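You operate a simulated robot arm through the tools that you are given. There is no shell and no other tool. Be economical: measure what you need, move in short steps, check, and stop when the job is done.

You run a simulated robot arm. Do the job below in one go: nothing can be reset, and whatever is moved stays where it is left.

JOB
Roll out the generator chair, raise its seat fully and roll it back.
Fine: roll it well out before lifting its lever; the lever ends down; the other chair ends as it was.

The check looks at the end state, three seconds after you hand in, the way a careful person would. Anything else that was tipped, shoved, dropped, spilled or broken makes it a failure.

ROBOT AND FRAMES
A 7-joint arm with a two-finger parallel gripper on a trunk, on a base that drives. Base frame: it is fixed to the floor where the robot stands at the start and does not move with it; the origin is under the middle of the robot, x ahead of it, y to its left, z up. Units: m, degrees, N and s.
With the tool pointing down near the work surface it reaches from about 0.1 to 0.86 m from the robot's upright axis, wherever it stands. Its first joint turns from -166.0 to 166.0 degrees. Places, roughly: balance chair [0.8, 0.2, 0.6]; generator chair [1.7, -0.6, 0.6]. Payload 3.91 kg.
Tool frame: the origin (TCP) lies between the finger pads and is the grasp point; the fingertips stand 0.03 m ahead of it; z points along the fingers, y is the line along which they close. Largest opening 0.11 m; finger width 0.02, thickness 0.01; the body of the gripper, 0.048 by 0.112 m, starts 0.055 m behind the TCP.
Orientation is told as [roll, pitch, yaw] about the base's x, y, z axes, in that order, counted from this pose: with the fingers straight down and closing along the base's y, the tool's x points along the base's -x, its y along +y and its z along -z.

CONTROLS
- The arm moves only by the tool nudge_tool. Its argument "deltas" is one flat list of numbers, 7 for each row, row after row: the gripper command, from -1 (shut) to 1 (fully open), values between in proportion, then the shift along the tool's x, y, z in units of 150 mm (1.0 is 150 mm), then the turn, a rotation vector about the tool's x, y, z in units of 60 degrees (1.0 is 60 degrees). In form: [claw, tx, ty, tz, wx, wy, wz, claw, tx, ty, tz, wx, wy, wz, ...]. A call has 1 to 8 rows; each row is the pose to reach, as a shift and turn from the pose commanded when the call began, along the tool's axes at that moment. A call with a number of a shift or a turn outside -1 to 1 is refused whole. Each row takes 0.2 s and may step no farther than 0.05 m and 8.6 degrees from the row before; otherwise, or with a gripper value out of range, the whole call is refused. Where a pose cannot be reached the arm comes as near as it can. A force on the tool above 60 N (or 10 N above the force at the start of the call, whichever is more), or a blocked arm, ends the call early, and 0.2 s more pass. Each finger travels about 0.072 m/s and halts on what it meets, pressing with about 40 N; the grip force reading is that of the motor and also rises with nothing between the fingers. The clock runs only during rows and for 0.2 s after the last one: add rows that repeat a pose to give the fingers time. The reply holds the time, the measured pose of the TCP, the force on the tool along the base axes, the opening and the grip force, in the units named above and with some noise, with the torque about the TCP (base axes, N m) and any sound that the robot's microphone picked up.
- Cameras (640 x 400 px; columns grow to the right, rows downward): "scene" is now at [0.2496, 0.0184, 1.3253]; the picture's right is [0.21, -0.98, 0.00], its down [-0.68, -0.15, -0.72] and it looks along [0.70, 0.15, -0.69] (base axes); focal length 280 px, centre (320, 200). "wrist" rides on the gripper at [0.072, 0.017, -0.103] in the tool frame; the picture's right is [-0.23, 0.97, 0.00], its down [-0.76, -0.18, -0.62] and it looks along [-0.61, -0.14, 0.78] (tool axes); focal length 222 px, centre (320, 200). There is no depth. A picture from a camera that has moved, and an enlarged one, comes with that camera's place and axes in the base frame and with its lens.
- grab_frame(camera): a new picture of that camera. The clock stands still meanwhile.
- move_column(by): slides the trunk up (or, below 0, down) by that many m; the arm and the scene camera ride with it, the base frame stays. It gives what a move gives, with no picture.
- drive_base(legs): drives the robot by 1 to 6 legs, each [ahead, left, turn to the left] in m, m and degrees, along the robot's own axes; the way and the turn of a leg run together, so that a leg with both is an arc; at most 1.5 m and 180 degrees a leg. The arm and the cameras ride along, it lands a little off, and it stops where it bumps. It gives what a move gives.
- aim_head(pan, tilt): turns the head with the scene camera to pan (to the left, within 86 degrees either way) and tilt (down, from -29 to 69), counted from straight ahead of the robot. It gives what a move gives.
- enlarge(camera, box): a new picture of the part [left, top, right, bottom] of that camera's present view, enlarged. The clock stands still meanwhile.
- hand_in(): hands the job in; it is judged then, once.

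Go step by step. Nothing tells you exact positions but the pictures and the camera data: compare them with the known pose of the tool, close in by small moves and look again before you grip or let go. The budget is 120 turns and 98 pictures, counting those below and the enlarged ones. Unless the task says otherwise, let go and move clear before handing in.

The tools are called after ">>>" as name(argument=value, ...) on one line, values as JSON. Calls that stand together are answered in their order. nudge_tool: Moves the arm, as the interface text tells. Its arguments: {"type":"object","properties":{"deltas":{"type":"array","items":{"type":"number"}}},"required":["deltas"]} The other tools are called the same way: move_column (by) slides the trunk up or down; drive_base (legs) drives the base; aim_head (pan, tilt) turns the head that bears the scene camera; grab_frame (camera) takes a picture; enlarge (camera, box) takes an enlarged picture of a part of a camera's view; hand_in () hands the job in.

At the start:

```text
t: 0.0
ee_pos: [0.6357, 0.201, 1.043]
tcp_rot: [0.0, 0.0, 0.0]
wrist_force: [0.3, -0.6, 0.3]
wrist_torque: [0.01, -0.02, 0.03]
width: 0.1096
grip_force: 0.1
trunk travel left (down, up): [-0.525, 0.157]
robot x, y, heading: [-0.0002, -0.0044, 0.0]
head pan, tilt: [12.2, 43.9]
```

scene: 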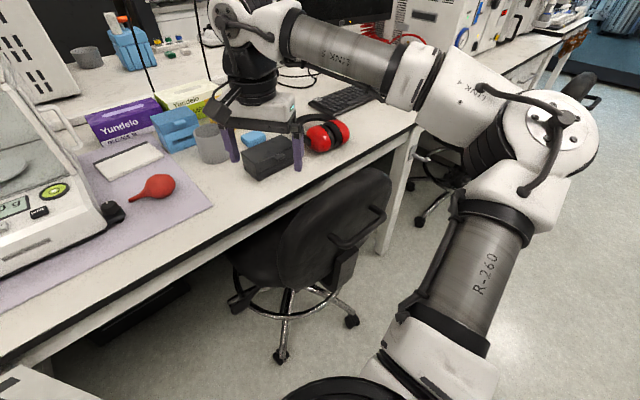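
wrist: 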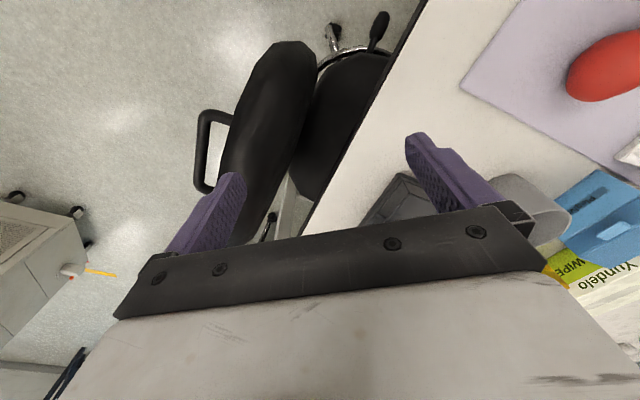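

I see the bench with the balance chair tucked in front of me, and the second (generator) chair farther to the right. I'll turn the head to look at the generator chair.

>>> aim_head(pan=-25, tilt=25)

>>> grab_frame(camera="scene")

```text
t: 1.0
ee_pos: [0.6351, 0.2008, 1.0428]
tcp_rot: [-0.1, 0.0, 0.1]
wrist_force: [0.3, 0.8, 0.3]
wrist_torque: [0.0, 0.04, -0.01]
width: 0.1102
grip_force: 0.1
trunk travel left (down, up): [-0.525, 0.157]
robot x, y, heading: [-0.001, 0.0007, -0.0]
head pan, tilt: [-25.0, 25.0]
```

```text
95 pictures are left
camera scene: at [0.2527, -0.0379, 1.3542], right [-0.42, -0.91, 0.0], down [-0.38, 0.18, -0.91], along [0.82, -0.38, -0.42], focal length 280 px, centre (320, 200)
```

scene: 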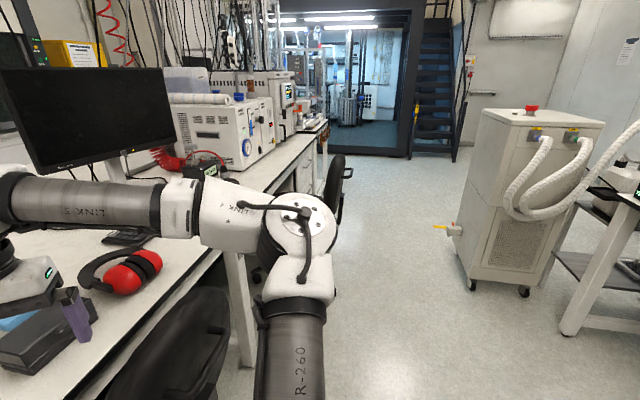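

The bench front runs at about -35°, and the generator chair is mostly hidden behind the arm. I'll turn to align with the bench, step away from it, and look again.

>>> drive_base(legs=[[0, -0.2, 0], [0, 0, -35]])

>>> aim_head(pan=0, tilt=35)

>>> grab_frame(camera="scene")

>>> grab_frame(camera="wrist")

```text
t: 4.9
ee_pos: [0.6356, -0.4054, 1.0426]
tcp_rot: [0.1, 0.1, -35.1]
wrist_force: [-0.4, 0.1, 0.1]
wrist_torque: [0.02, 0.01, -0.03]
width: 0.1098
grip_force: 0.1
trunk travel left (down, up): [-0.525, 0.157]
robot x, y, heading: [0.0006, -0.2024, -35.2]
head pan, tilt: [-25.0, 25.0]
```

```text
t: 5.8
ee_pos: [0.635, -0.4052, 1.0441]
tcp_rot: [0.1, -0.1, -35.1]
wrist_force: [1.1, 0.5, 0.4]
wrist_torque: [0.01, 0.01, 0.0]
width: 0.11
grip_force: 0.1
trunk travel left (down, up): [-0.525, 0.157]
robot x, y, heading: [0.0009, -0.2024, -34.9]
head pan, tilt: [0.0, 35.0]
```

```text
94 pictures are left
camera scene: at [0.21, -0.3511, 1.3385], right [-0.58, -0.82, 0.0], down [-0.47, 0.33, -0.82], along [0.67, -0.47, -0.57], focal length 280 px, centre (320, 200)
```

scene: 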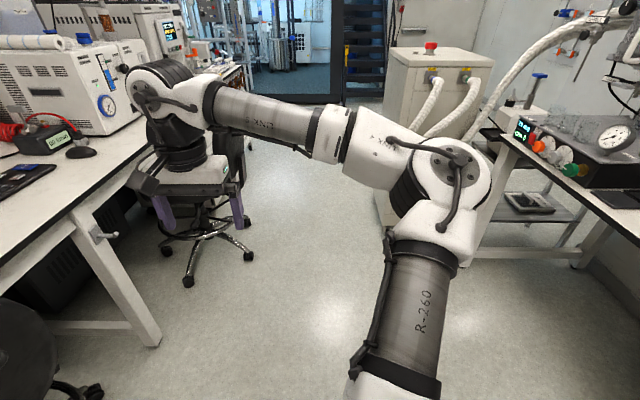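

```text
93 pictures are left
camera wrist: at [0.586, -0.3501, 1.1465], right [0.75, 0.67, 0.0], down [0.52, -0.58, 0.62], along [0.41, -0.47, -0.78], focal length 222 px, centre (320, 200)
```

wrist: 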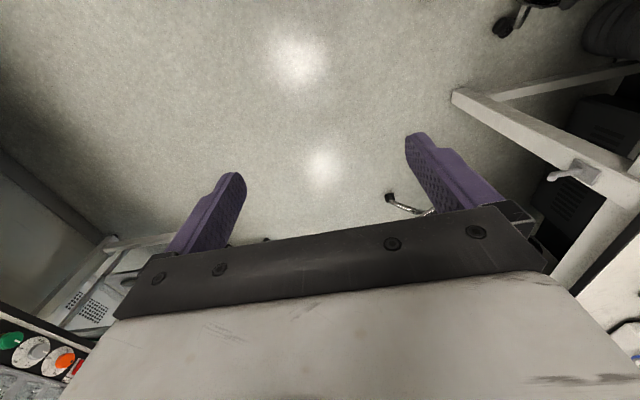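

The generator chair is about 1.7 m ahead and 0.75 m to the left in the robot's heading, tucked under the bench behind my gripper. I'll drive closer and look at it.

>>> drive_base(legs=[[0.6, 0, 0]])

>>> aim_head(pan=35, tilt=40)

>>> grab_frame(camera="scene")

>>> grab_frame(camera="wrist")

```text
t: 9.3
ee_pos: [1.1345, -0.7534, 1.0443]
tcp_rot: [0.0, 0.0, -35.0]
wrist_force: [0.5, 0.3, 0.2]
wrist_torque: [-0.02, 0.02, 0.04]
width: 0.1099
grip_force: 0.1
trunk travel left (down, up): [-0.525, 0.157]
robot x, y, heading: [0.4979, -0.549, -35.2]
head pan, tilt: [0.0, 35.0]
```

```text
t: 10.3
ee_pos: [1.1335, -0.7531, 1.0429]
tcp_rot: [-0.1, 0.0, -35.1]
wrist_force: [-0.1, 0.1, 0.3]
wrist_torque: [-0.01, 0.0, -0.01]
width: 0.1099
grip_force: 0.0
trunk travel left (down, up): [-0.525, 0.157]
robot x, y, heading: [0.4999, -0.5577, -34.8]
head pan, tilt: [35.0, 40.0]
```

```text
92 pictures are left
camera scene: at [0.7219, -0.6498, 1.3309], right [0.0, -1.0, 0.0], down [-0.64, 0.0, -0.77], along [0.77, 0.0, -0.64], focal length 280 px, centre (320, 200)
```

scene: 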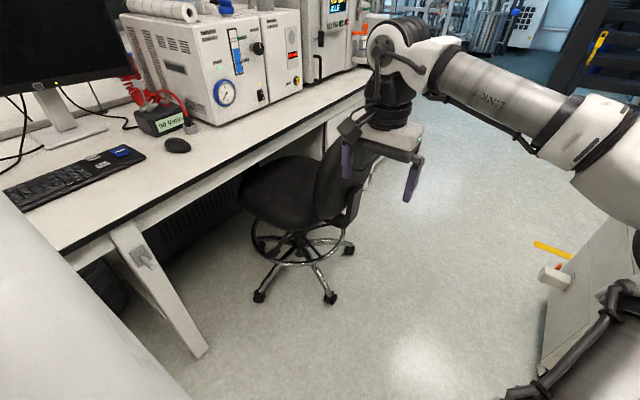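

```text
91 pictures are left
camera wrist: at [1.085, -0.6981, 1.1465], right [0.74, 0.67, 0.0], down [0.52, -0.58, 0.62], along [0.42, -0.46, -0.78], focal length 222 px, centre (320, 200)
```

wrist: 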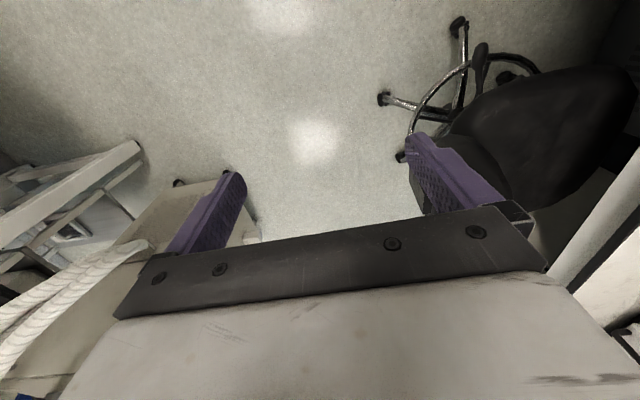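

The chair is partly hidden by the gripper; I'll draw the arm back toward the robot for a clear view.

>>> nudge_tool(deltas=[1, 0.3, -0.1, 0, 0, 0, 0, 1, 0.6, -0.2, 0, 0, 0, 0, 1, 0.9, -0.3, 0, 0, 0, 0, 1, 1, -0.55, 0, 0, 0, 0, 1, 1, -0.8, 0, 0, 0, 0])

>>> grab_frame(camera="scene")

```text
t: 11.5
ee_pos: [0.9415, -0.7669, 1.0442]
tcp_rot: [0.0, 0.0, -35.0]
wrist_force: [-0.1, 0.1, -0.4]
wrist_torque: [-0.04, 0.01, -0.04]
width: 0.1101
grip_force: 0.1
trunk travel left (down, up): [-0.525, 0.157]
robot x, y, heading: [0.4957, -0.5528, -35.2]
head pan, tilt: [35.0, 40.0]
```

```text
90 pictures are left
camera scene: at [0.7218, -0.65, 1.3309], right [0.0, -1.0, 0.0], down [-0.64, 0.0, -0.77], along [0.77, 0.0, -0.64], focal length 280 px, centre (320, 200)
```

scene: 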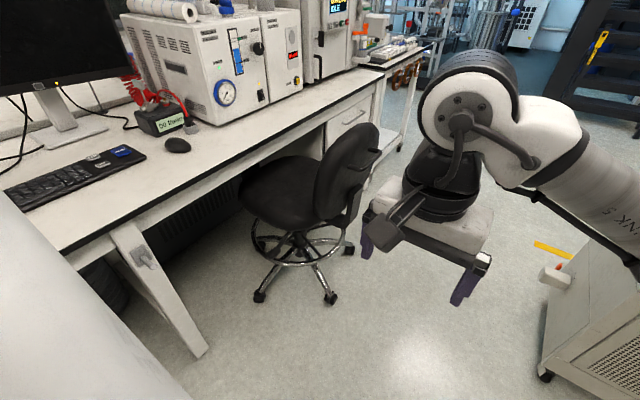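

>>> enlarge(camera="scene", box=[220, 110, 400, 310])

```text
2.00 times, centred on (310, 210) of scene
camera zoom: at [0.7218, -0.65, 1.3309], right [0.0, -1.0, 0.0], down [-0.64, 0.0, -0.77], along [0.77, 0.0, -0.64], focal length 560 px, centre (340, 180)
```

zoom: 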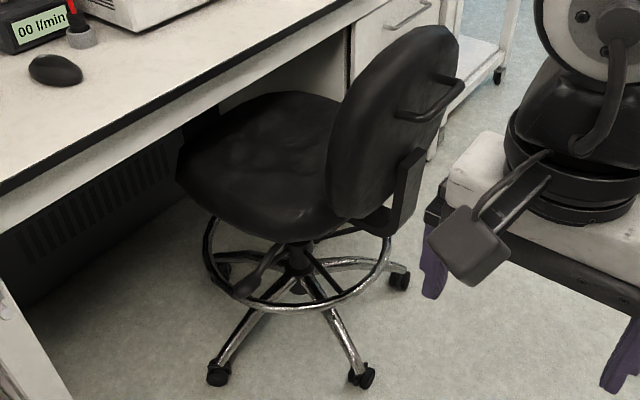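

The generator chair's push handle is on the backrest (about u=1.0 ahead, 0.39 left, z≈0.81), and the height lever is a paddle on the side facing me under the seat. Before driving closer I'll check clearance on the right to the chiller cabinet.

>>> aim_head(pan=-20, tilt=30)

>>> grab_frame(camera="scene")

```text
t: 12.7
ee_pos: [0.9422, -0.766, 1.0436]
tcp_rot: [0.0, 0.0, -35.0]
wrist_force: [-0.3, -0.4, 0.3]
wrist_torque: [-0.01, 0.0, 0.02]
width: 0.1099
grip_force: 0.0
trunk travel left (down, up): [-0.525, 0.157]
robot x, y, heading: [0.5009, -0.556, -35.0]
head pan, tilt: [-20.0, 30.0]
```

```text
88 pictures are left
camera scene: at [0.6888, -0.7238, 1.3462], right [-0.82, -0.57, 0.0], down [-0.29, 0.41, -0.87], along [0.5, -0.71, -0.5], focal length 280 px, centre (320, 200)
```

scene: 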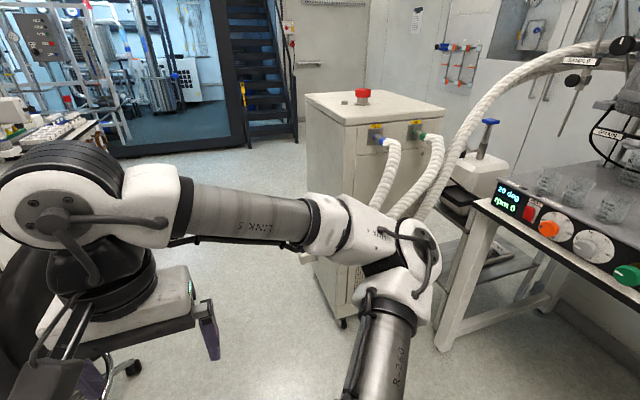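

Cabinet corner is about 1.1 m ahead, 0.47 m right. I'll raise the trunk slightly, shift the tool left to draw the elbow in, then drive a little closer.

>>> move_column(by=0.06)

>>> nudge_tool(deltas=[1, 0, 0.3, 0, 0, 0, 0, 1, 0, 0.6, 0, 0, 0, 0, 1, 0, 0.9, 0, 0, 0, 0, 1, 0, 1, 0, 0, 0, 0])

>>> drive_base(legs=[[0.27, 0.06, 0]])

>>> aim_head(pan=35, tilt=45)

>>> grab_frame(camera="scene")

>>> grab_frame(camera="wrist")

```text
t: 13.7
ee_pos: [0.9402, -0.7661, 1.1035]
tcp_rot: [0.0, 0.0, -35.0]
wrist_force: [0.3, 0.4, 1.0]
wrist_torque: [0.01, 0.0, -0.02]
width: 0.1099
grip_force: 0.1
trunk travel left (down, up): [-0.585, 0.097]
robot x, y, heading: [0.4983, -0.5545, -34.8]
head pan, tilt: [-20.0, 30.0]
```

```text
t: 14.7
ee_pos: [1.0282, -0.6437, 1.1028]
tcp_rot: [-0.1, 0.0, -35.1]
wrist_force: [-0.5, 0.2, -0.1]
wrist_torque: [-0.04, -0.01, 0.0]
width: 0.1103
grip_force: 0.1
trunk travel left (down, up): [-0.585, 0.097]
robot x, y, heading: [0.5014, -0.5543, -35.1]
head pan, tilt: [-20.0, 30.0]
```

```text
t: 16.7
ee_pos: [1.2857, -0.7509, 1.1027]
tcp_rot: [0.0, 0.0, -35.0]
wrist_force: [0.2, -0.6, -0.4]
wrist_torque: [0.01, 0.03, 0.0]
width: 0.1101
grip_force: 0.2
trunk travel left (down, up): [-0.585, 0.097]
robot x, y, heading: [0.7558, -0.6604, -35.1]
head pan, tilt: [-20.0, 30.0]
```

```text
t: 17.9
ee_pos: [1.2857, -0.7497, 1.1033]
tcp_rot: [0.0, 0.0, -35.0]
wrist_force: [-1.3, -0.8, -0.4]
wrist_torque: [-0.02, -0.03, 0.01]
width: 0.1099
grip_force: 0.0
trunk travel left (down, up): [-0.585, 0.097]
robot x, y, heading: [0.7534, -0.6607, -35.0]
head pan, tilt: [35.0, 45.0]
```

```text
87 pictures are left
camera scene: at [0.9755, -0.7566, 1.3837], right [0.0, -1.0, 0.0], down [-0.71, 0.0, -0.71], along [0.71, 0.0, -0.71], focal length 280 px, centre (320, 200)
```

scene: 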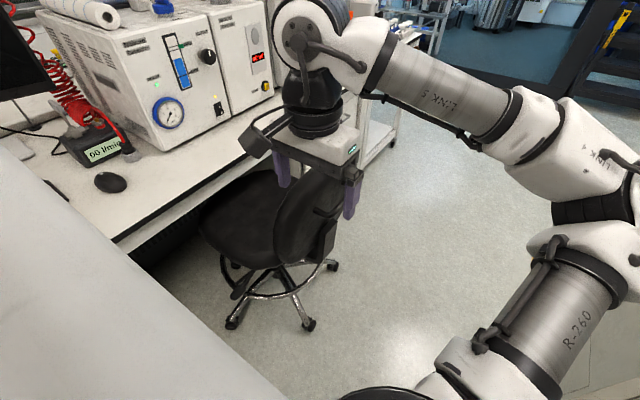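

```text
86 pictures are left
camera wrist: at [1.2364, -0.6951, 1.2065], right [0.74, 0.67, 0.0], down [0.52, -0.58, 0.62], along [0.42, -0.46, -0.78], focal length 222 px, centre (320, 200)
```

wrist: 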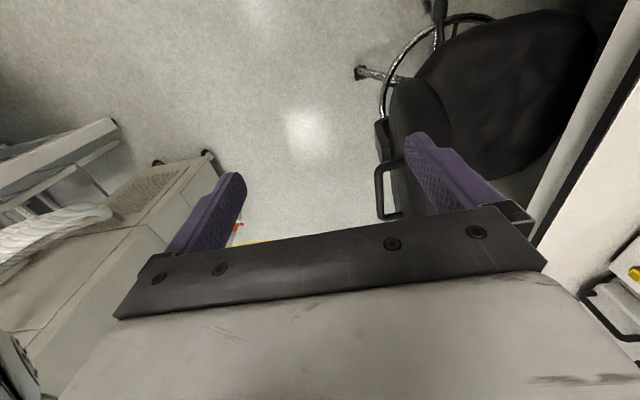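

The handle is visible in the wrist view just left of the fingers, bar parallel to the bench. I'll zoom in with the scene camera to triangulate its height.

>>> enlarge(camera="scene", box=[220, 140, 380, 240])

>>> enlarge(camera="wrist", box=[320, 100, 480, 240])

```text
4.00 times, centred on (300, 190) of scene
camera zoom: at [0.9755, -0.7566, 1.3837], right [0.0, -1.0, 0.0], down [-0.71, 0.0, -0.71], along [0.71, 0.0, -0.71], focal length 1120 px, centre (400, 240)
```

zoom: 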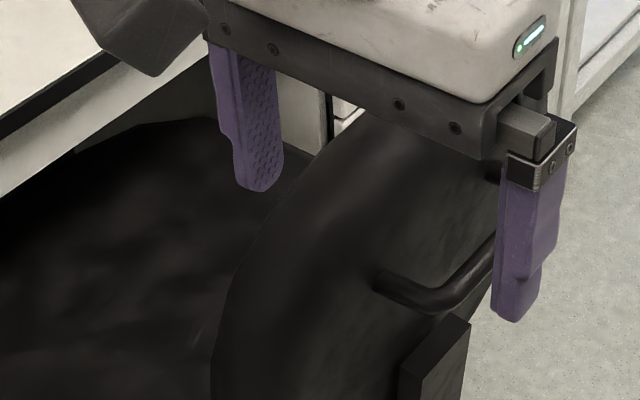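

```text
2.86 times, centred on (400, 170) of wrist
camera zoom: at [1.2364, -0.6951, 1.2065], right [0.74, 0.67, 0.0], down [0.52, -0.58, 0.62], along [0.42, -0.46, -0.78], focal length 635 px, centre (91, 286)
```

zoom: 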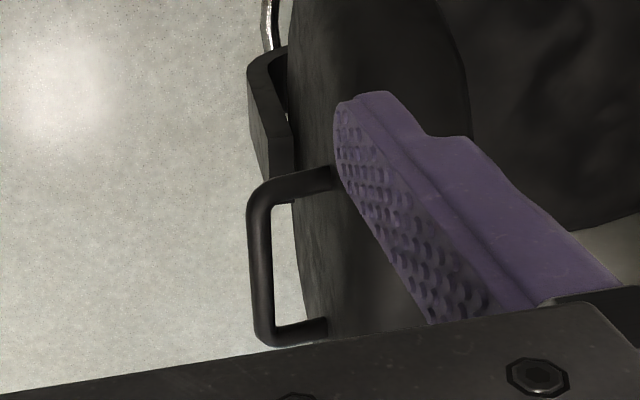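

Triangulated: handle bar mid at about (1.516, -0.816, 0.84), running along the bench. I'll tilt the gripper to approach it nearly horizontally from the aisle side.

>>> nudge_tool(deltas=[1, 0, 0, 0, -0.133, 0, 0, 1, 0, 0, 0, -0.266, 0, 0, 1, 0, 0, 0, -0.4, 0, 0, 1, 0, 0, 0, -0.533, 0, 0, 1, 0, 0, 0, -0.666, 0, 0, 1, 0, 0, 0, -0.8, 0, 0, 1, 0, 0, 0, -0.933, 0, 0, 1, 0, 0, 0, -1, 0, 0])

>>> grab_frame(camera="scene")

```text
t: 19.7
ee_pos: [1.2873, -0.7497, 1.1026]
tcp_rot: [60.1, 0.0, -35.0]
wrist_force: [-0.7, 0.3, -1.4]
wrist_torque: [-0.01, -0.02, -0.02]
width: 0.1101
grip_force: 0.1
trunk travel left (down, up): [-0.585, 0.097]
robot x, y, heading: [0.7563, -0.6599, -34.8]
head pan, tilt: [35.0, 45.0]
```

```text
83 pictures are left
camera scene: at [0.9755, -0.7566, 1.3837], right [0.0, -1.0, 0.0], down [-0.71, 0.0, -0.71], along [0.71, 0.0, -0.71], focal length 280 px, centre (320, 200)
```

scene: 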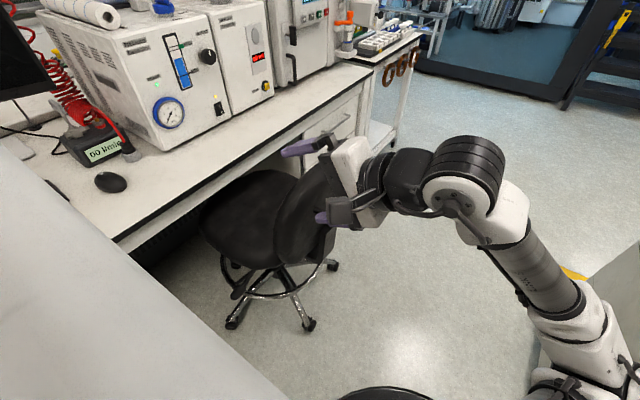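

The tilt works. I'll rotate another 25° so the fingers are nearly level, then move to a pre-grasp spot 10 cm on the aisle side of the handle.

>>> nudge_tool(deltas=[1, 0, 0, 0, -0.139, 0, 0, 1, 0, 0, 0, -0.278, 0, 0, 1, 0, 0, 0, -0.417, 0, 0])

>>> nudge_tool(deltas=[1, -0.25, 0, -0.2, 0, 0, 0, 1, -0.5, -0.1, -0.3, 0, 0, 0, 0.5, -0.75, -0.3, -0.3, 0, 0, 0, 0.2, -0.9, -0.55, -0.3, 0, 0, 0, 0, -1, -0.85, -0.3, 0, 0, 0, 0, -1, -1, -0.3, 0, 0, 0])

>>> grab_frame(camera="scene")

>>> grab_frame(camera="wrist")

```text
t: 20.5
ee_pos: [1.3031, -0.76, 1.1069]
tcp_rot: [85.0, -0.1, -34.9]
wrist_force: [0.5, -0.4, -0.2]
wrist_torque: [-0.02, 0.02, 0.04]
width: 0.1097
grip_force: 0.1
out of reach, approached as far as the arm can: row 2, 3
trunk travel left (down, up): [-0.585, 0.097]
robot x, y, heading: [0.7558, -0.6557, -35.3]
head pan, tilt: [35.0, 45.0]
```

```text
t: 21.9
ee_pos: [1.3966, -0.8958, 0.9623]
tcp_rot: [85.1, 0.0, -35.0]
wrist_force: [0.6, -0.5, 0.9]
wrist_torque: [-0.02, -0.02, 0.0]
width: 0.0552
grip_force: 0.0
trunk travel left (down, up): [-0.585, 0.097]
robot x, y, heading: [0.7571, -0.6619, -34.7]
head pan, tilt: [35.0, 45.0]
```

```text
82 pictures are left
camera scene: at [0.9756, -0.7565, 1.3837], right [0.0, -1.0, 0.0], down [-0.71, 0.0, -0.71], along [0.71, 0.0, -0.71], focal length 280 px, centre (320, 200)
```

scene: 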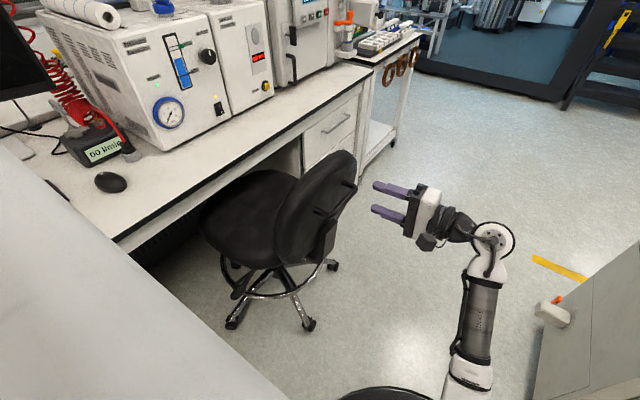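

```text
81 pictures are left
camera wrist: at [1.2786, -0.9374, 0.9877], right [0.23, -0.06, 0.97], down [0.26, -0.96, -0.12], along [0.94, 0.28, -0.21], focal length 222 px, centre (320, 200)
```

wrist: 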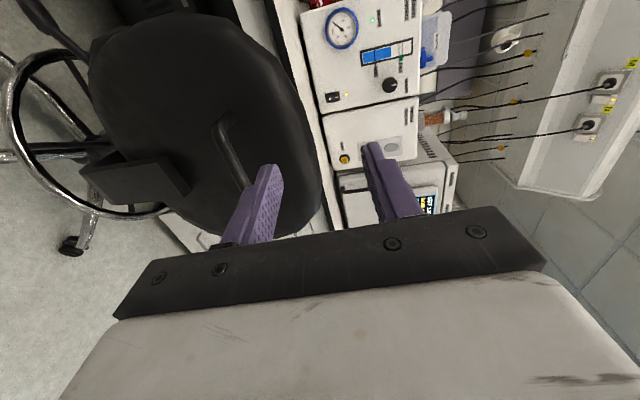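

Very clear view now; the handle is just below and ahead of the fingers. I'll lower and shift to line up with it.

>>> nudge_tool(deltas=[0, -0.1, -0.28, 0, 0, 0, 0, 0, -0.25, -0.55, 0.05, 0, 0, 0, 0, -0.347, -0.79, 0.15, 0, 0, 0])

>>> grab_frame(camera="wrist")

>>> enlarge(camera="scene", box=[260, 130, 500, 280])

```text
t: 22.7
ee_pos: [1.4434, -0.9161, 0.8432]
tcp_rot: [85.0, -0.1, -34.9]
wrist_force: [-0.4, 0.1, -0.3]
wrist_torque: [0.0, -0.02, -0.01]
width: 0.0549
grip_force: 0.1
trunk travel left (down, up): [-0.585, 0.097]
robot x, y, heading: [0.7535, -0.6589, -35.3]
head pan, tilt: [35.0, 45.0]
```

```text
80 pictures are left
camera wrist: at [1.326, -0.9584, 0.8693], right [0.23, -0.06, 0.97], down [0.26, -0.96, -0.12], along [0.94, 0.28, -0.21], focal length 222 px, centre (320, 200)
```

wrist: 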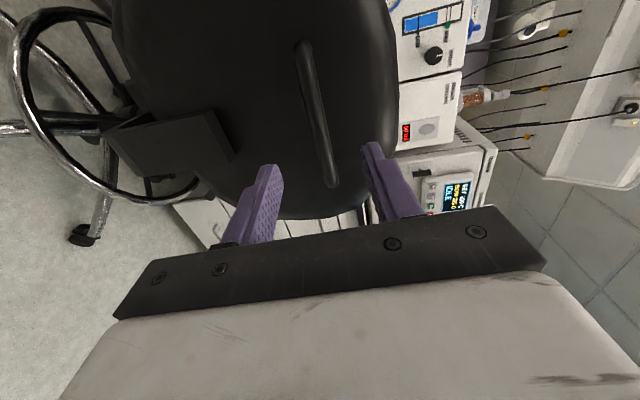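

```text
2.67 times, centred on (380, 205) of scene
camera zoom: at [0.9757, -0.7566, 1.3836], right [0.0, -1.0, 0.0], down [-0.71, 0.0, -0.71], along [0.71, 0.0, -0.71], focal length 746 px, centre (160, 187)
```

zoom: 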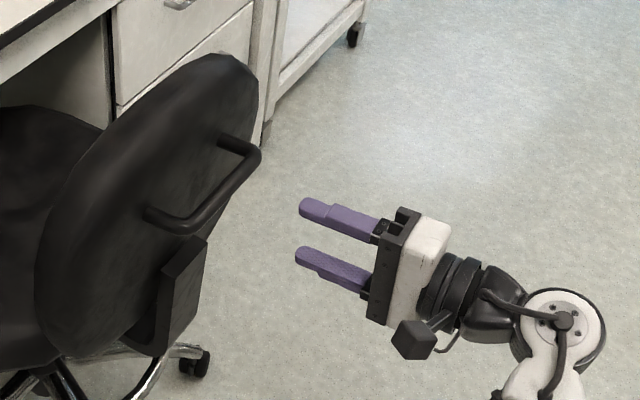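

The handle bar sits right between the fingers' extension. I'll advance 11 cm and check before closing.

>>> nudge_tool(deltas=[0, -0.01, 0, 0.25, 0, 0, 0, 0, -0.02, 0, 0.5, 0, 0, 0, 0, -0.03, 0, 0.74, 0, 0, 0])

>>> enlarge(camera="scene", box=[280, 140, 440, 240])

>>> grab_frame(camera="wrist")

```text
t: 23.5
ee_pos: [1.5114, -0.8277, 0.8335]
tcp_rot: [84.9, 0.1, -34.9]
wrist_force: [-0.7, 0.5, -0.4]
wrist_torque: [0.03, 0.0, -0.01]
width: 0.055
grip_force: 0.0
trunk travel left (down, up): [-0.585, 0.097]
robot x, y, heading: [0.758, -0.66, -35.2]
head pan, tilt: [35.0, 45.0]
```

```text
4.00 times, centred on (360, 190) of scene
camera zoom: at [0.9756, -0.7565, 1.3836], right [0.0, -1.0, 0.0], down [-0.71, 0.0, -0.71], along [0.71, 0.0, -0.71], focal length 1120 px, centre (160, 240)
```

zoom: 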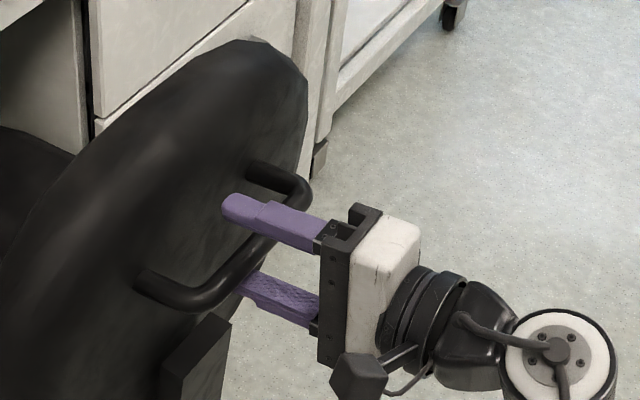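

```text
77 pictures are left
camera wrist: at [1.3941, -0.8703, 0.8599], right [0.23, -0.06, 0.97], down [0.26, -0.96, -0.12], along [0.94, 0.28, -0.21], focal length 222 px, centre (320, 200)
```

wrist: 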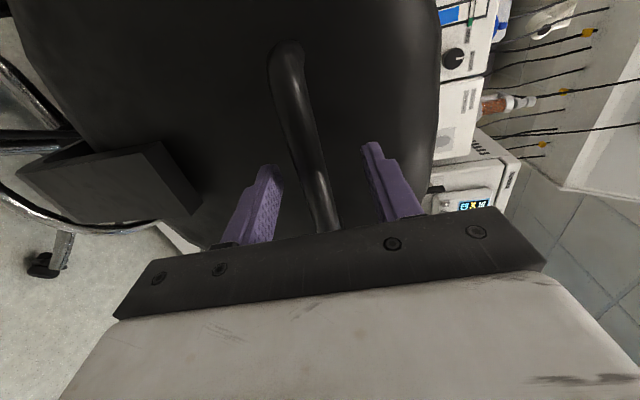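

The bar lies between the fingers. Closing the gripper.

>>> nudge_tool(deltas=[-1, 0, 0, 0, 0, 0, 0, -1, 0, 0, 0, 0, 0, 0, -1, 0, 0, 0, 0, 0, 0])

```text
t: 24.3
ee_pos: [1.511, -0.8292, 0.8306]
tcp_rot: [84.8, 0.2, -34.9]
wrist_force: [-12.9, -1.2, -23.6]
wrist_torque: [-0.33, 0.1, -0.42]
width: 0.0177
grip_force: 44.8
trunk travel left (down, up): [-0.585, 0.097]
robot x, y, heading: [0.7544, -0.6622, -35.2]
head pan, tilt: [35.0, 45.0]
```

Gripped the bar (17.7 mm). Now pulling the chair straight out in small steps.

>>> nudge_tool(deltas=[-1, 0, -0.03, -0.1, 0, 0, 0, -1, 0, -0.045, -0.25, 0, 0, 0, -1, 0, -0.06, -0.4, 0, 0, 0, -1, 0, -0.075, -0.55, 0, 0, 0, -1, 0, -0.09, -0.7, 0, 0, 0, -1, 0, -0.1, -0.85, 0, 0, 0, -1, 0, -0.115, -1, 0, 0, 0])

>>> grab_frame(camera="scene")

```text
t: 25.9
ee_pos: [1.421, -0.9521, 0.8301]
tcp_rot: [85.1, -0.2, -35.1]
wrist_force: [0.4, -4.7, 15.5]
wrist_torque: [0.26, 0.11, 0.72]
width: 0.0178
grip_force: 44.9
trunk travel left (down, up): [-0.585, 0.097]
robot x, y, heading: [0.7595, -0.6597, -34.7]
head pan, tilt: [35.0, 45.0]
```

```text
76 pictures are left
camera scene: at [0.9736, -0.757, 1.384], right [0.0, -1.0, 0.0], down [-0.71, 0.0, -0.71], along [0.71, 0.0, -0.71], focal length 280 px, centre (320, 200)
```

scene: 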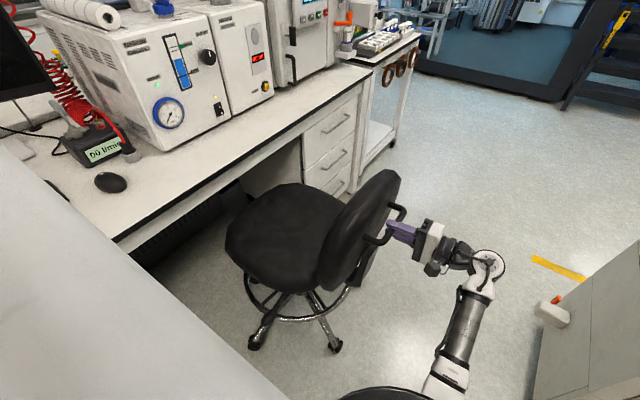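

The chair rolls out nicely with 15 cm done. Clearance to the chiller nozzle looks fine; pulling another 15 cm.

>>> nudge_tool(deltas=[-1, 0, 0, -0.14, 0, 0, 0, -1, 0, -0.025, -0.28, 0, 0, 0, -1, 0, -0.04, -0.42, 0, 0, 0, -1, 0, -0.05, -0.56, 0, 0, 0, -1, 0, -0.06, -0.7, 0, 0, 0, -1, 0, -0.07, -0.85, 0, 0, 0, -1, 0, -0.085, -1, 0, 0, 0])

>>> grab_frame(camera="scene")

```text
t: 27.5
ee_pos: [1.3342, -1.0744, 0.8292]
tcp_rot: [85.1, -0.1, -35.0]
wrist_force: [-16.3, 8.5, 12.4]
wrist_torque: [0.28, 0.15, 1.31]
width: 0.0178
grip_force: 44.8
trunk travel left (down, up): [-0.585, 0.097]
robot x, y, heading: [0.7537, -0.6589, -34.8]
head pan, tilt: [35.0, 45.0]
```

```text
75 pictures are left
camera scene: at [0.9726, -0.7561, 1.3841], right [0.0, -1.0, 0.0], down [-0.71, 0.0, -0.71], along [0.71, 0.0, -0.71], focal length 280 px, centre (320, 200)
```

scene: 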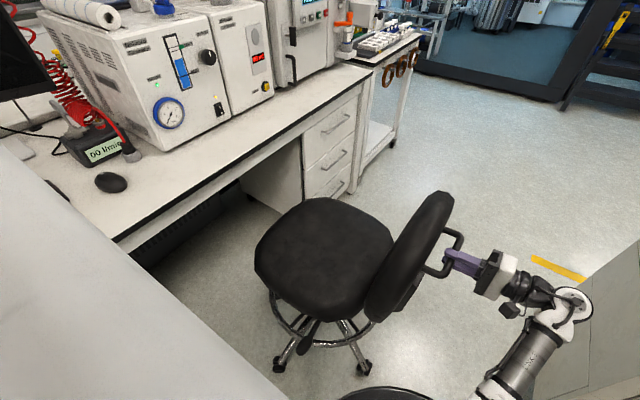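

Seat is just clear of the bench edge; 10 cm more for a generous clearance.

>>> nudge_tool(deltas=[-1, 0, -0.01, -0.14, 0, 0, 0, -1, 0, -0.025, -0.28, 0, 0, 0, -1, 0, -0.04, -0.42, 0, 0, 0, -1, 0, -0.05, -0.56, 0, 0, 0, -1, 0, -0.06, -0.7, 0, 0, 0])

>>> aim_head(pan=15, tilt=55)

>>> grab_frame(camera="scene")

```text
t: 28.7
ee_pos: [1.2735, -1.1611, 0.8307]
tcp_rot: [85.0, 0.0, -35.2]
wrist_force: [-20.0, 11.9, 4.3]
wrist_torque: [0.15, 0.11, 0.73]
width: 0.0176
grip_force: 45.3
trunk travel left (down, up): [-0.585, 0.097]
robot x, y, heading: [0.7551, -0.655, -35.2]
head pan, tilt: [35.0, 45.0]
```

```text
t: 29.5
ee_pos: [1.275, -1.1596, 0.8299]
tcp_rot: [85.0, -0.1, -35.0]
wrist_force: [-24.3, 7.8, 0.8]
wrist_torque: [0.05, 0.12, -0.64]
width: 0.0179
grip_force: 45.1
trunk travel left (down, up): [-0.585, 0.097]
robot x, y, heading: [0.7551, -0.6631, -34.7]
head pan, tilt: [15.0, 55.0]
```

```text
74 pictures are left
camera scene: at [0.9604, -0.7807, 1.3706], right [-0.34, -0.94, 0.0], down [-0.77, 0.28, -0.58], along [0.54, -0.2, -0.82], focal length 280 px, centre (320, 200)
```

scene: 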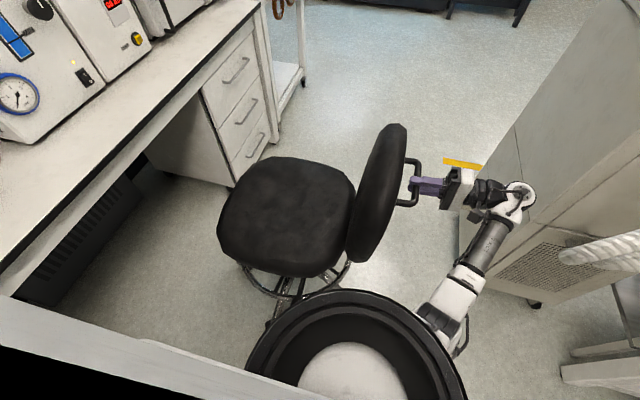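

The chair is now about 40 cm out, seat clear of the bench. I'll release the handle, retract a little and rise straight up.

>>> nudge_tool(deltas=[0, 0, 0, 0, 0, 0, 0, 0, 0, 0, 0, 0, 0, 0, 0, 0, 0, 0, 0, 0, 0, 0, 0, 0, -0.2, 0, 0, 0, 0, 0, 0, -0.43, 0, 0, 0, 0, 0, 0.3, -0.43, 0, 0, 0, 0, 0, 0.6, -0.4, 0, 0, 0, 0, 0, 0.9, -0.4, 0, 0, 0])

>>> grab_frame(camera="scene")

>>> grab_frame(camera="wrist")

```text
t: 31.3
ee_pos: [1.2495, -1.1973, 0.9694]
tcp_rot: [85.0, 0.0, -35.0]
wrist_force: [-0.6, -0.6, 0.4]
wrist_torque: [0.02, 0.01, 0.03]
width: 0.0549
grip_force: 0.1
trunk travel left (down, up): [-0.585, 0.097]
robot x, y, heading: [0.7555, -0.6579, -35.3]
head pan, tilt: [15.0, 55.0]
```

```text
73 pictures are left
camera scene: at [0.9618, -0.781, 1.3702], right [-0.34, -0.94, 0.0], down [-0.77, 0.28, -0.57], along [0.54, -0.2, -0.82], focal length 280 px, centre (320, 200)
```

scene: 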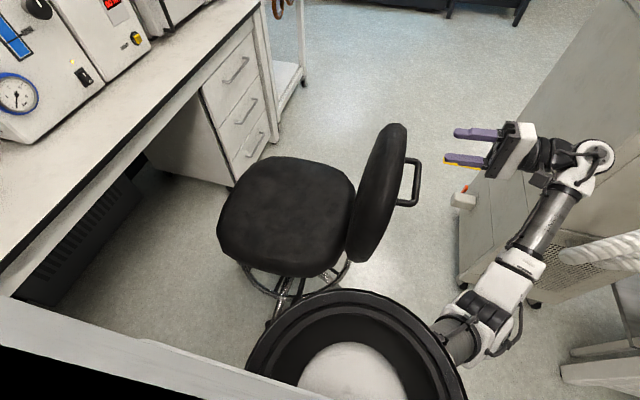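

```text
72 pictures are left
camera wrist: at [1.1325, -1.2393, 0.994], right [0.24, -0.06, 0.97], down [0.26, -0.96, -0.12], along [0.94, 0.28, -0.21], focal length 222 px, centre (320, 200)
```

wrist: 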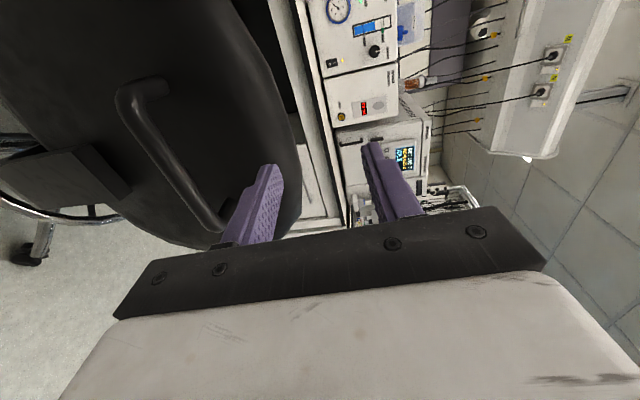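

Released; now I back the robot up about 40 cm to get at the lever on the near side of the seat.

>>> drive_base(legs=[[-0.4, 0, 0]])

>>> aim_head(pan=10, tilt=40)

>>> grab_frame(camera="scene")

```text
t: 33.8
ee_pos: [0.9193, -0.971, 0.9682]
tcp_rot: [85.0, 0.0, -35.3]
wrist_force: [-0.5, 0.0, 1.1]
wrist_torque: [0.01, -0.03, -0.06]
width: 0.055
grip_force: 0.1
trunk travel left (down, up): [-0.585, 0.097]
robot x, y, heading: [0.4334, -0.4307, -35.2]
head pan, tilt: [15.0, 55.0]
```

```text
t: 34.6
ee_pos: [0.9199, -0.9713, 0.9677]
tcp_rot: [85.1, 0.1, -35.4]
wrist_force: [-0.5, 0.3, 0.2]
wrist_torque: [0.02, 0.03, 0.03]
width: 0.0549
grip_force: 0.0
trunk travel left (down, up): [-0.585, 0.097]
robot x, y, heading: [0.432, -0.4339, -35.8]
head pan, tilt: [10.0, 40.0]
```

```text
71 pictures are left
camera scene: at [0.6449, -0.5646, 1.3908], right [-0.43, -0.9, 0.0], down [-0.58, 0.28, -0.77], along [0.69, -0.33, -0.64], focal length 280 px, centre (320, 200)
```

scene: 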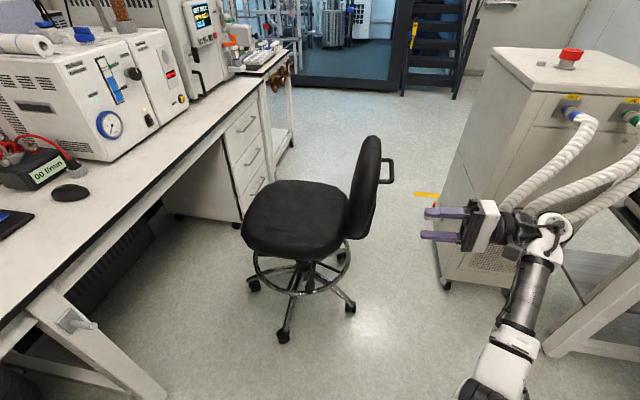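

>>> enlarge(camera="scene", box=[230, 220, 370, 350])

>>> aim_head(pan=10, tilt=55)

>>> enlarge(camera="scene", box=[230, 100, 390, 280])

```text
3.08 times, centred on (300, 285) of scene
camera zoom: at [0.6449, -0.5646, 1.3908], right [-0.43, -0.9, 0.0], down [-0.58, 0.28, -0.77], along [0.69, -0.33, -0.64], focal length 861 px, centre (382, -62)
```

zoom: 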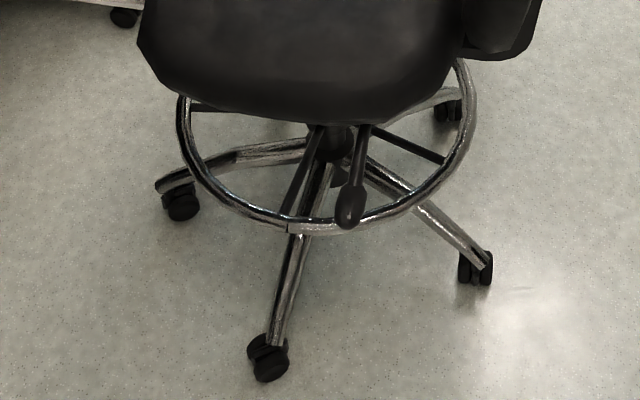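

```text
t: 35.4
ee_pos: [0.9199, -0.9717, 0.9672]
tcp_rot: [84.9, 0.0, -35.4]
wrist_force: [-0.7, 0.8, 0.8]
wrist_torque: [-0.03, 0.05, -0.01]
width: 0.0551
grip_force: 0.1
trunk travel left (down, up): [-0.585, 0.097]
robot x, y, heading: [0.4315, -0.434, -35.5]
head pan, tilt: [10.0, 55.0]
```

```text
2.22 times, centred on (310, 190) of scene
camera zoom: at [0.6333, -0.5591, 1.3703], right [-0.43, -0.9, 0.0], down [-0.74, 0.35, -0.57], along [0.52, -0.25, -0.82], focal length 622 px, centre (342, 222)
```

zoom: 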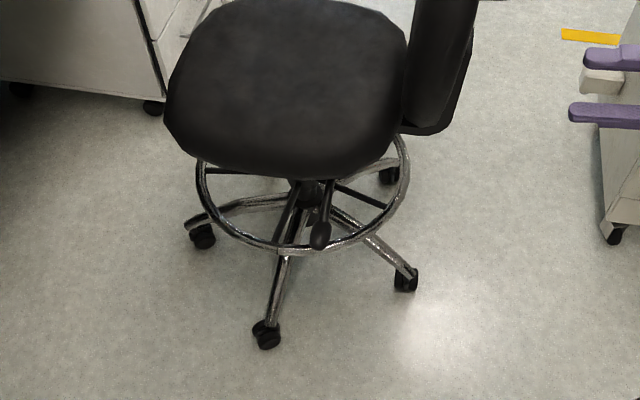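

The lever is a rod with a paddle tip facing me on the near side, around (1.22,-0.79, 0.40). I'll bring the gripper back upright, then tilt it forward to view and approach the lever.

>>> nudge_tool(deltas=[0, 0.1, 0, 0, 0.133, 0, 0, 0, 0.2, 0, 0, 0.266, 0, 0, 0, 0.3, 0, 0, 0.4, 0, 0, 0, 0.4, 0, 0, 0.533, 0, 0, 0, 0.5, 0, 0, 0.666, 0, 0, 0, 0.6, 0, 0, 0.8, 0, 0, 0, 0.7, 0, 0, 0.933, 0, 0, 0, 0.8, 0, 0, 1, 0, 0])

>>> nudge_tool(deltas=[0, 0, 0.15, 0, 0.139, 0, 0, 0, 0, 0.3, 0, 0.278, 0, 0, 0, 0, 0.5, 0, 0.417, 0, 0])

>>> nudge_tool(deltas=[0, 0, 0.2, 0, 0, -0.139, 0, 0, 0, 0.4, 0, 0, -0.278, 0, 0, 0, 0.6, 0, 0, -0.417, 0, 0, 0, 0.8, 0, 0, -0.556, 0, 0, 0, 1, 0, 0, -0.695, 0, 0, 0, 1, 0, 0, -0.834, 0])

>>> grab_frame(camera="scene")

>>> grab_frame(camera="wrist")

```text
t: 37.2
ee_pos: [0.8217, -0.9016, 0.9679]
tcp_rot: [24.9, 0.0, -35.4]
wrist_force: [0.6, 0.9, -1.0]
wrist_torque: [0.01, 0.02, 0.01]
width: 0.055
grip_force: 0.0
trunk travel left (down, up): [-0.585, 0.097]
robot x, y, heading: [0.4321, -0.43, -35.7]
head pan, tilt: [10.0, 55.0]
```

```text
t: 38.0
ee_pos: [0.8626, -0.8453, 0.9994]
tcp_rot: [-0.1, 0.0, -35.5]
wrist_force: [0.0, -1.2, -0.1]
wrist_torque: [0.01, 0.0, 0.01]
width: 0.055
grip_force: 0.0
trunk travel left (down, up): [-0.585, 0.097]
robot x, y, heading: [0.4303, -0.4316, -35.4]
head pan, tilt: [10.0, 55.0]
```

```text
t: 39.4
ee_pos: [1.0034, -0.7416, 1.0204]
tcp_rot: [0.1, -50.2, -35.3]
wrist_force: [-0.1, -0.4, 0.3]
wrist_torque: [0.02, 0.02, -0.04]
width: 0.0548
grip_force: 0.1
out of reach, approached as far as the arm can: row 4, 5, 6
trunk travel left (down, up): [-0.585, 0.097]
robot x, y, heading: [0.4284, -0.4327, -35.7]
head pan, tilt: [10.0, 55.0]
```

```text
68 pictures are left
camera scene: at [0.6334, -0.5592, 1.3702], right [-0.43, -0.9, 0.0], down [-0.74, 0.35, -0.57], along [0.52, -0.25, -0.82], focal length 280 px, centre (320, 200)
```

scene: 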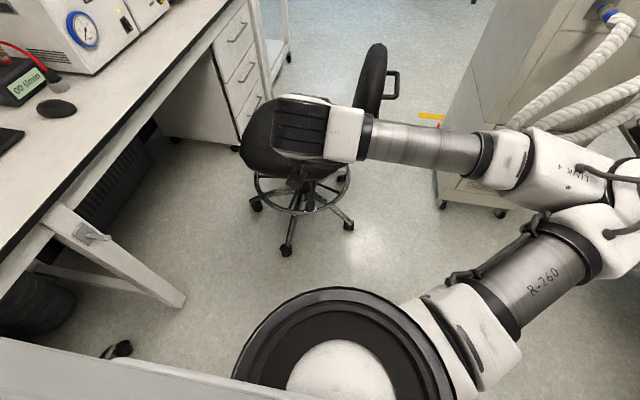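

```text
67 pictures are left
camera wrist: at [0.9103, -0.6549, 1.0312], right [0.68, 0.71, 0.17], down [-0.09, -0.15, 0.98], along [0.72, -0.69, -0.04], focal length 222 px, centre (320, 200)
```

wrist: 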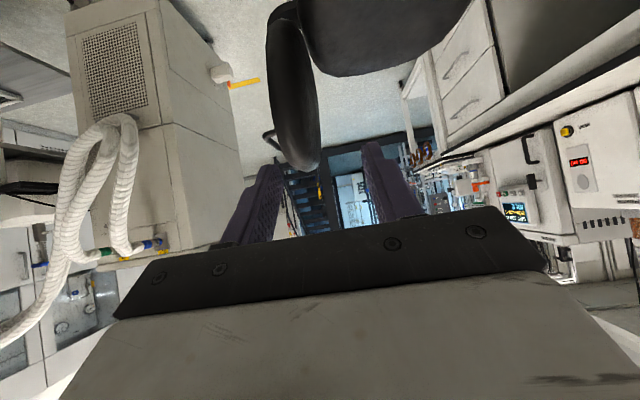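

The gripper is tilted 50° forward toward the chair. Lowering the trunk to bring it to lever height, staying about 20 cm short of it.

>>> move_column(by=-0.42)

>>> aim_head(pan=10, tilt=40)

>>> grab_frame(camera="scene")

>>> grab_frame(camera="wrist")

```text
refused: -0.42 is not a number from -0.4 to 0.4
```

```text
t: 40.1
ee_pos: [1.0033, -0.7415, 1.0214]
tcp_rot: [0.1, -49.8, -35.4]
wrist_force: [-0.1, 0.3, 0.0]
wrist_torque: [-0.03, 0.0, -0.01]
width: 0.0549
grip_force: 0.1
trunk travel left (down, up): [-0.585, 0.097]
robot x, y, heading: [0.4282, -0.43, -35.3]
head pan, tilt: [10.0, 40.0]
```

```text
66 pictures are left
camera scene: at [0.6449, -0.5646, 1.3908], right [-0.43, -0.9, 0.0], down [-0.58, 0.28, -0.77], along [0.69, -0.33, -0.64], focal length 280 px, centre (320, 200)
```

scene: 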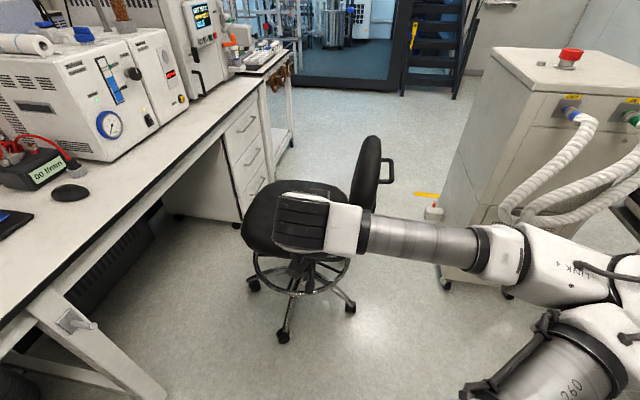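

```text
65 pictures are left
camera wrist: at [0.91, -0.655, 1.0315], right [0.68, 0.71, 0.17], down [-0.09, -0.15, 0.98], along [0.72, -0.69, -0.04], focal length 222 px, centre (320, 200)
```

wrist: 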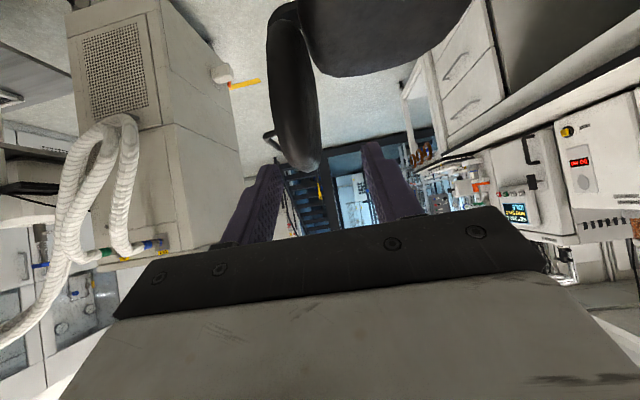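

The limit per move is 0.4; lowering 0.38 m.

>>> move_column(by=-0.38)

>>> grab_frame(camera="wrist")

>>> grab_frame(camera="scene")

```text
t: 43.8
ee_pos: [1.0018, -0.7414, 0.641]
tcp_rot: [0.1, -49.9, -35.4]
wrist_force: [-1.1, -0.6, 0.1]
wrist_torque: [-0.05, 0.0, -0.01]
width: 0.0552
grip_force: 0.0
trunk travel left (down, up): [-0.205, 0.477]
robot x, y, heading: [0.4313, -0.4281, -35.6]
head pan, tilt: [10.0, 40.0]
```

```text
64 pictures are left
camera wrist: at [0.91, -0.655, 0.6515], right [0.68, 0.71, 0.17], down [-0.09, -0.15, 0.98], along [0.72, -0.69, -0.04], focal length 222 px, centre (320, 200)
```

wrist: 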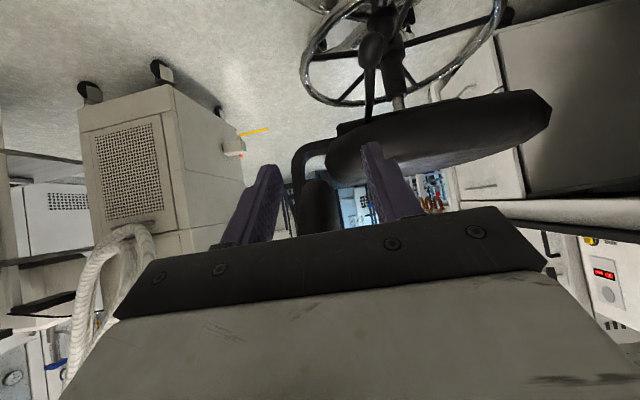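

```text
63 pictures are left
camera scene: at [0.6449, -0.5646, 1.0109], right [-0.43, -0.9, 0.0], down [-0.58, 0.28, -0.77], along [0.69, -0.33, -0.64], focal length 280 px, centre (320, 200)
```

scene: 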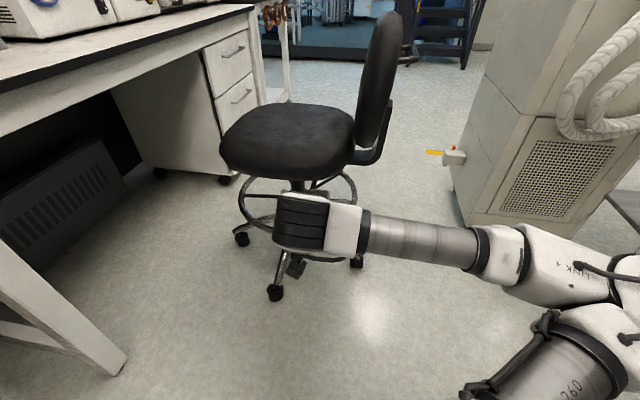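

Good wrist view (upside-down): lever knob hangs below the seat edge. Zooming for measurement.

>>> enlarge(camera="wrist", box=[290, 0, 450, 130])

```text
3.08 times, centred on (370, 65) of wrist
camera zoom: at [0.91, -0.655, 0.6515], right [0.68, 0.71, 0.17], down [-0.09, -0.15, 0.98], along [0.72, -0.69, -0.04], focal length 684 px, centre (166, 615)
```

zoom: 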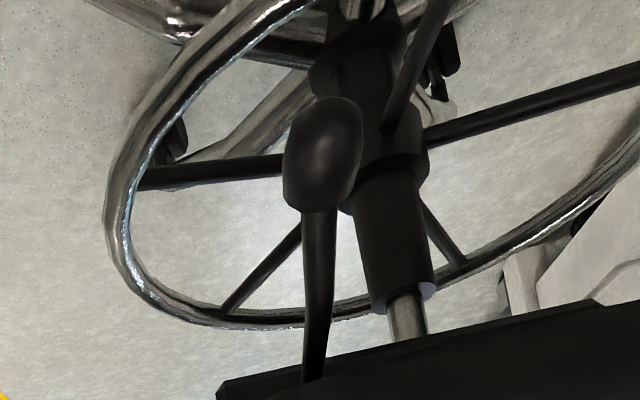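

Triangulated the lever knob at about (1.216, -0.794, 0.436), ~37 mm wide. I'll lower the trunk 0.2 m, then shift to 9 cm short of the knob with a bit more forward tilt.

>>> move_column(by=-0.2)

>>> nudge_tool(deltas=[0.4, -0.1, 0.2, 0.1, 0, -0.125, 0, 0.4, -0.25, 0.4, 0.3, 0, -0.25, 0, 0.4, -0.45, 0.54, 0.52, 0, -0.25, 0, 0.4, -0.45, 0.54, 0.52, 0, -0.25, 0])

>>> grab_frame(camera="wrist")

>>> grab_frame(camera="scene")

```text
t: 46.2
ee_pos: [1.0021, -0.7391, 0.5091]
tcp_rot: [-0.3, -50.4, -35.0]
wrist_force: [0.2, 0.1, -0.1]
wrist_torque: [0.0, -0.01, 0.02]
width: 0.0552
grip_force: 0.0
trunk travel left (down, up): [-0.066, 0.617]
robot x, y, heading: [0.432, -0.4301, -35.6]
head pan, tilt: [10.0, 40.0]
stopped: the arm was blocked; the commanded pose is now the measured one
```

```text
t: 47.2
ee_pos: [1.1305, -0.7304, 0.5118]
tcp_rot: [-0.8, -65.5, -34.6]
wrist_force: [-0.6, 1.0, 0.6]
wrist_torque: [-0.03, -0.01, 0.02]
width: 0.0771
grip_force: 0.0
trunk travel left (down, up): [-0.066, 0.617]
robot x, y, heading: [0.4313, -0.4348, -35.2]
head pan, tilt: [10.0, 40.0]
```

```text
61 pictures are left
camera wrist: at [1.0398, -0.6448, 0.4878], right [0.64, 0.74, 0.2], down [-0.31, 0.0, 0.95], along [0.7, -0.67, 0.23], focal length 222 px, centre (320, 200)
```

wrist: 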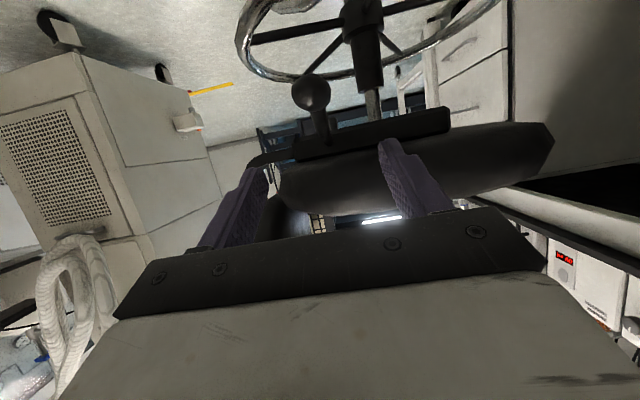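

```text
60 pictures are left
camera scene: at [0.6424, -0.5606, 0.8757], right [-0.43, -0.9, 0.0], down [-0.58, 0.27, -0.77], along [0.69, -0.33, -0.64], focal length 280 px, centre (320, 200)
```

scene: 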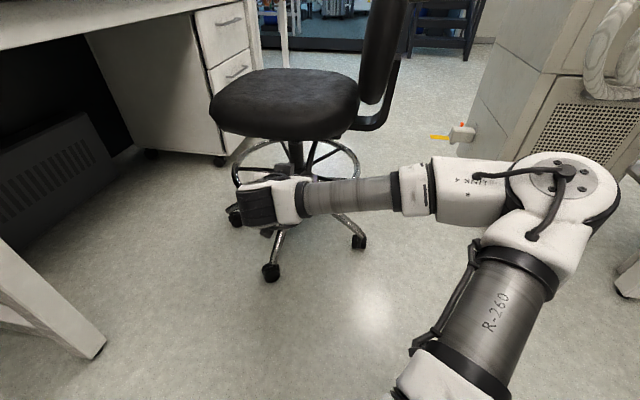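

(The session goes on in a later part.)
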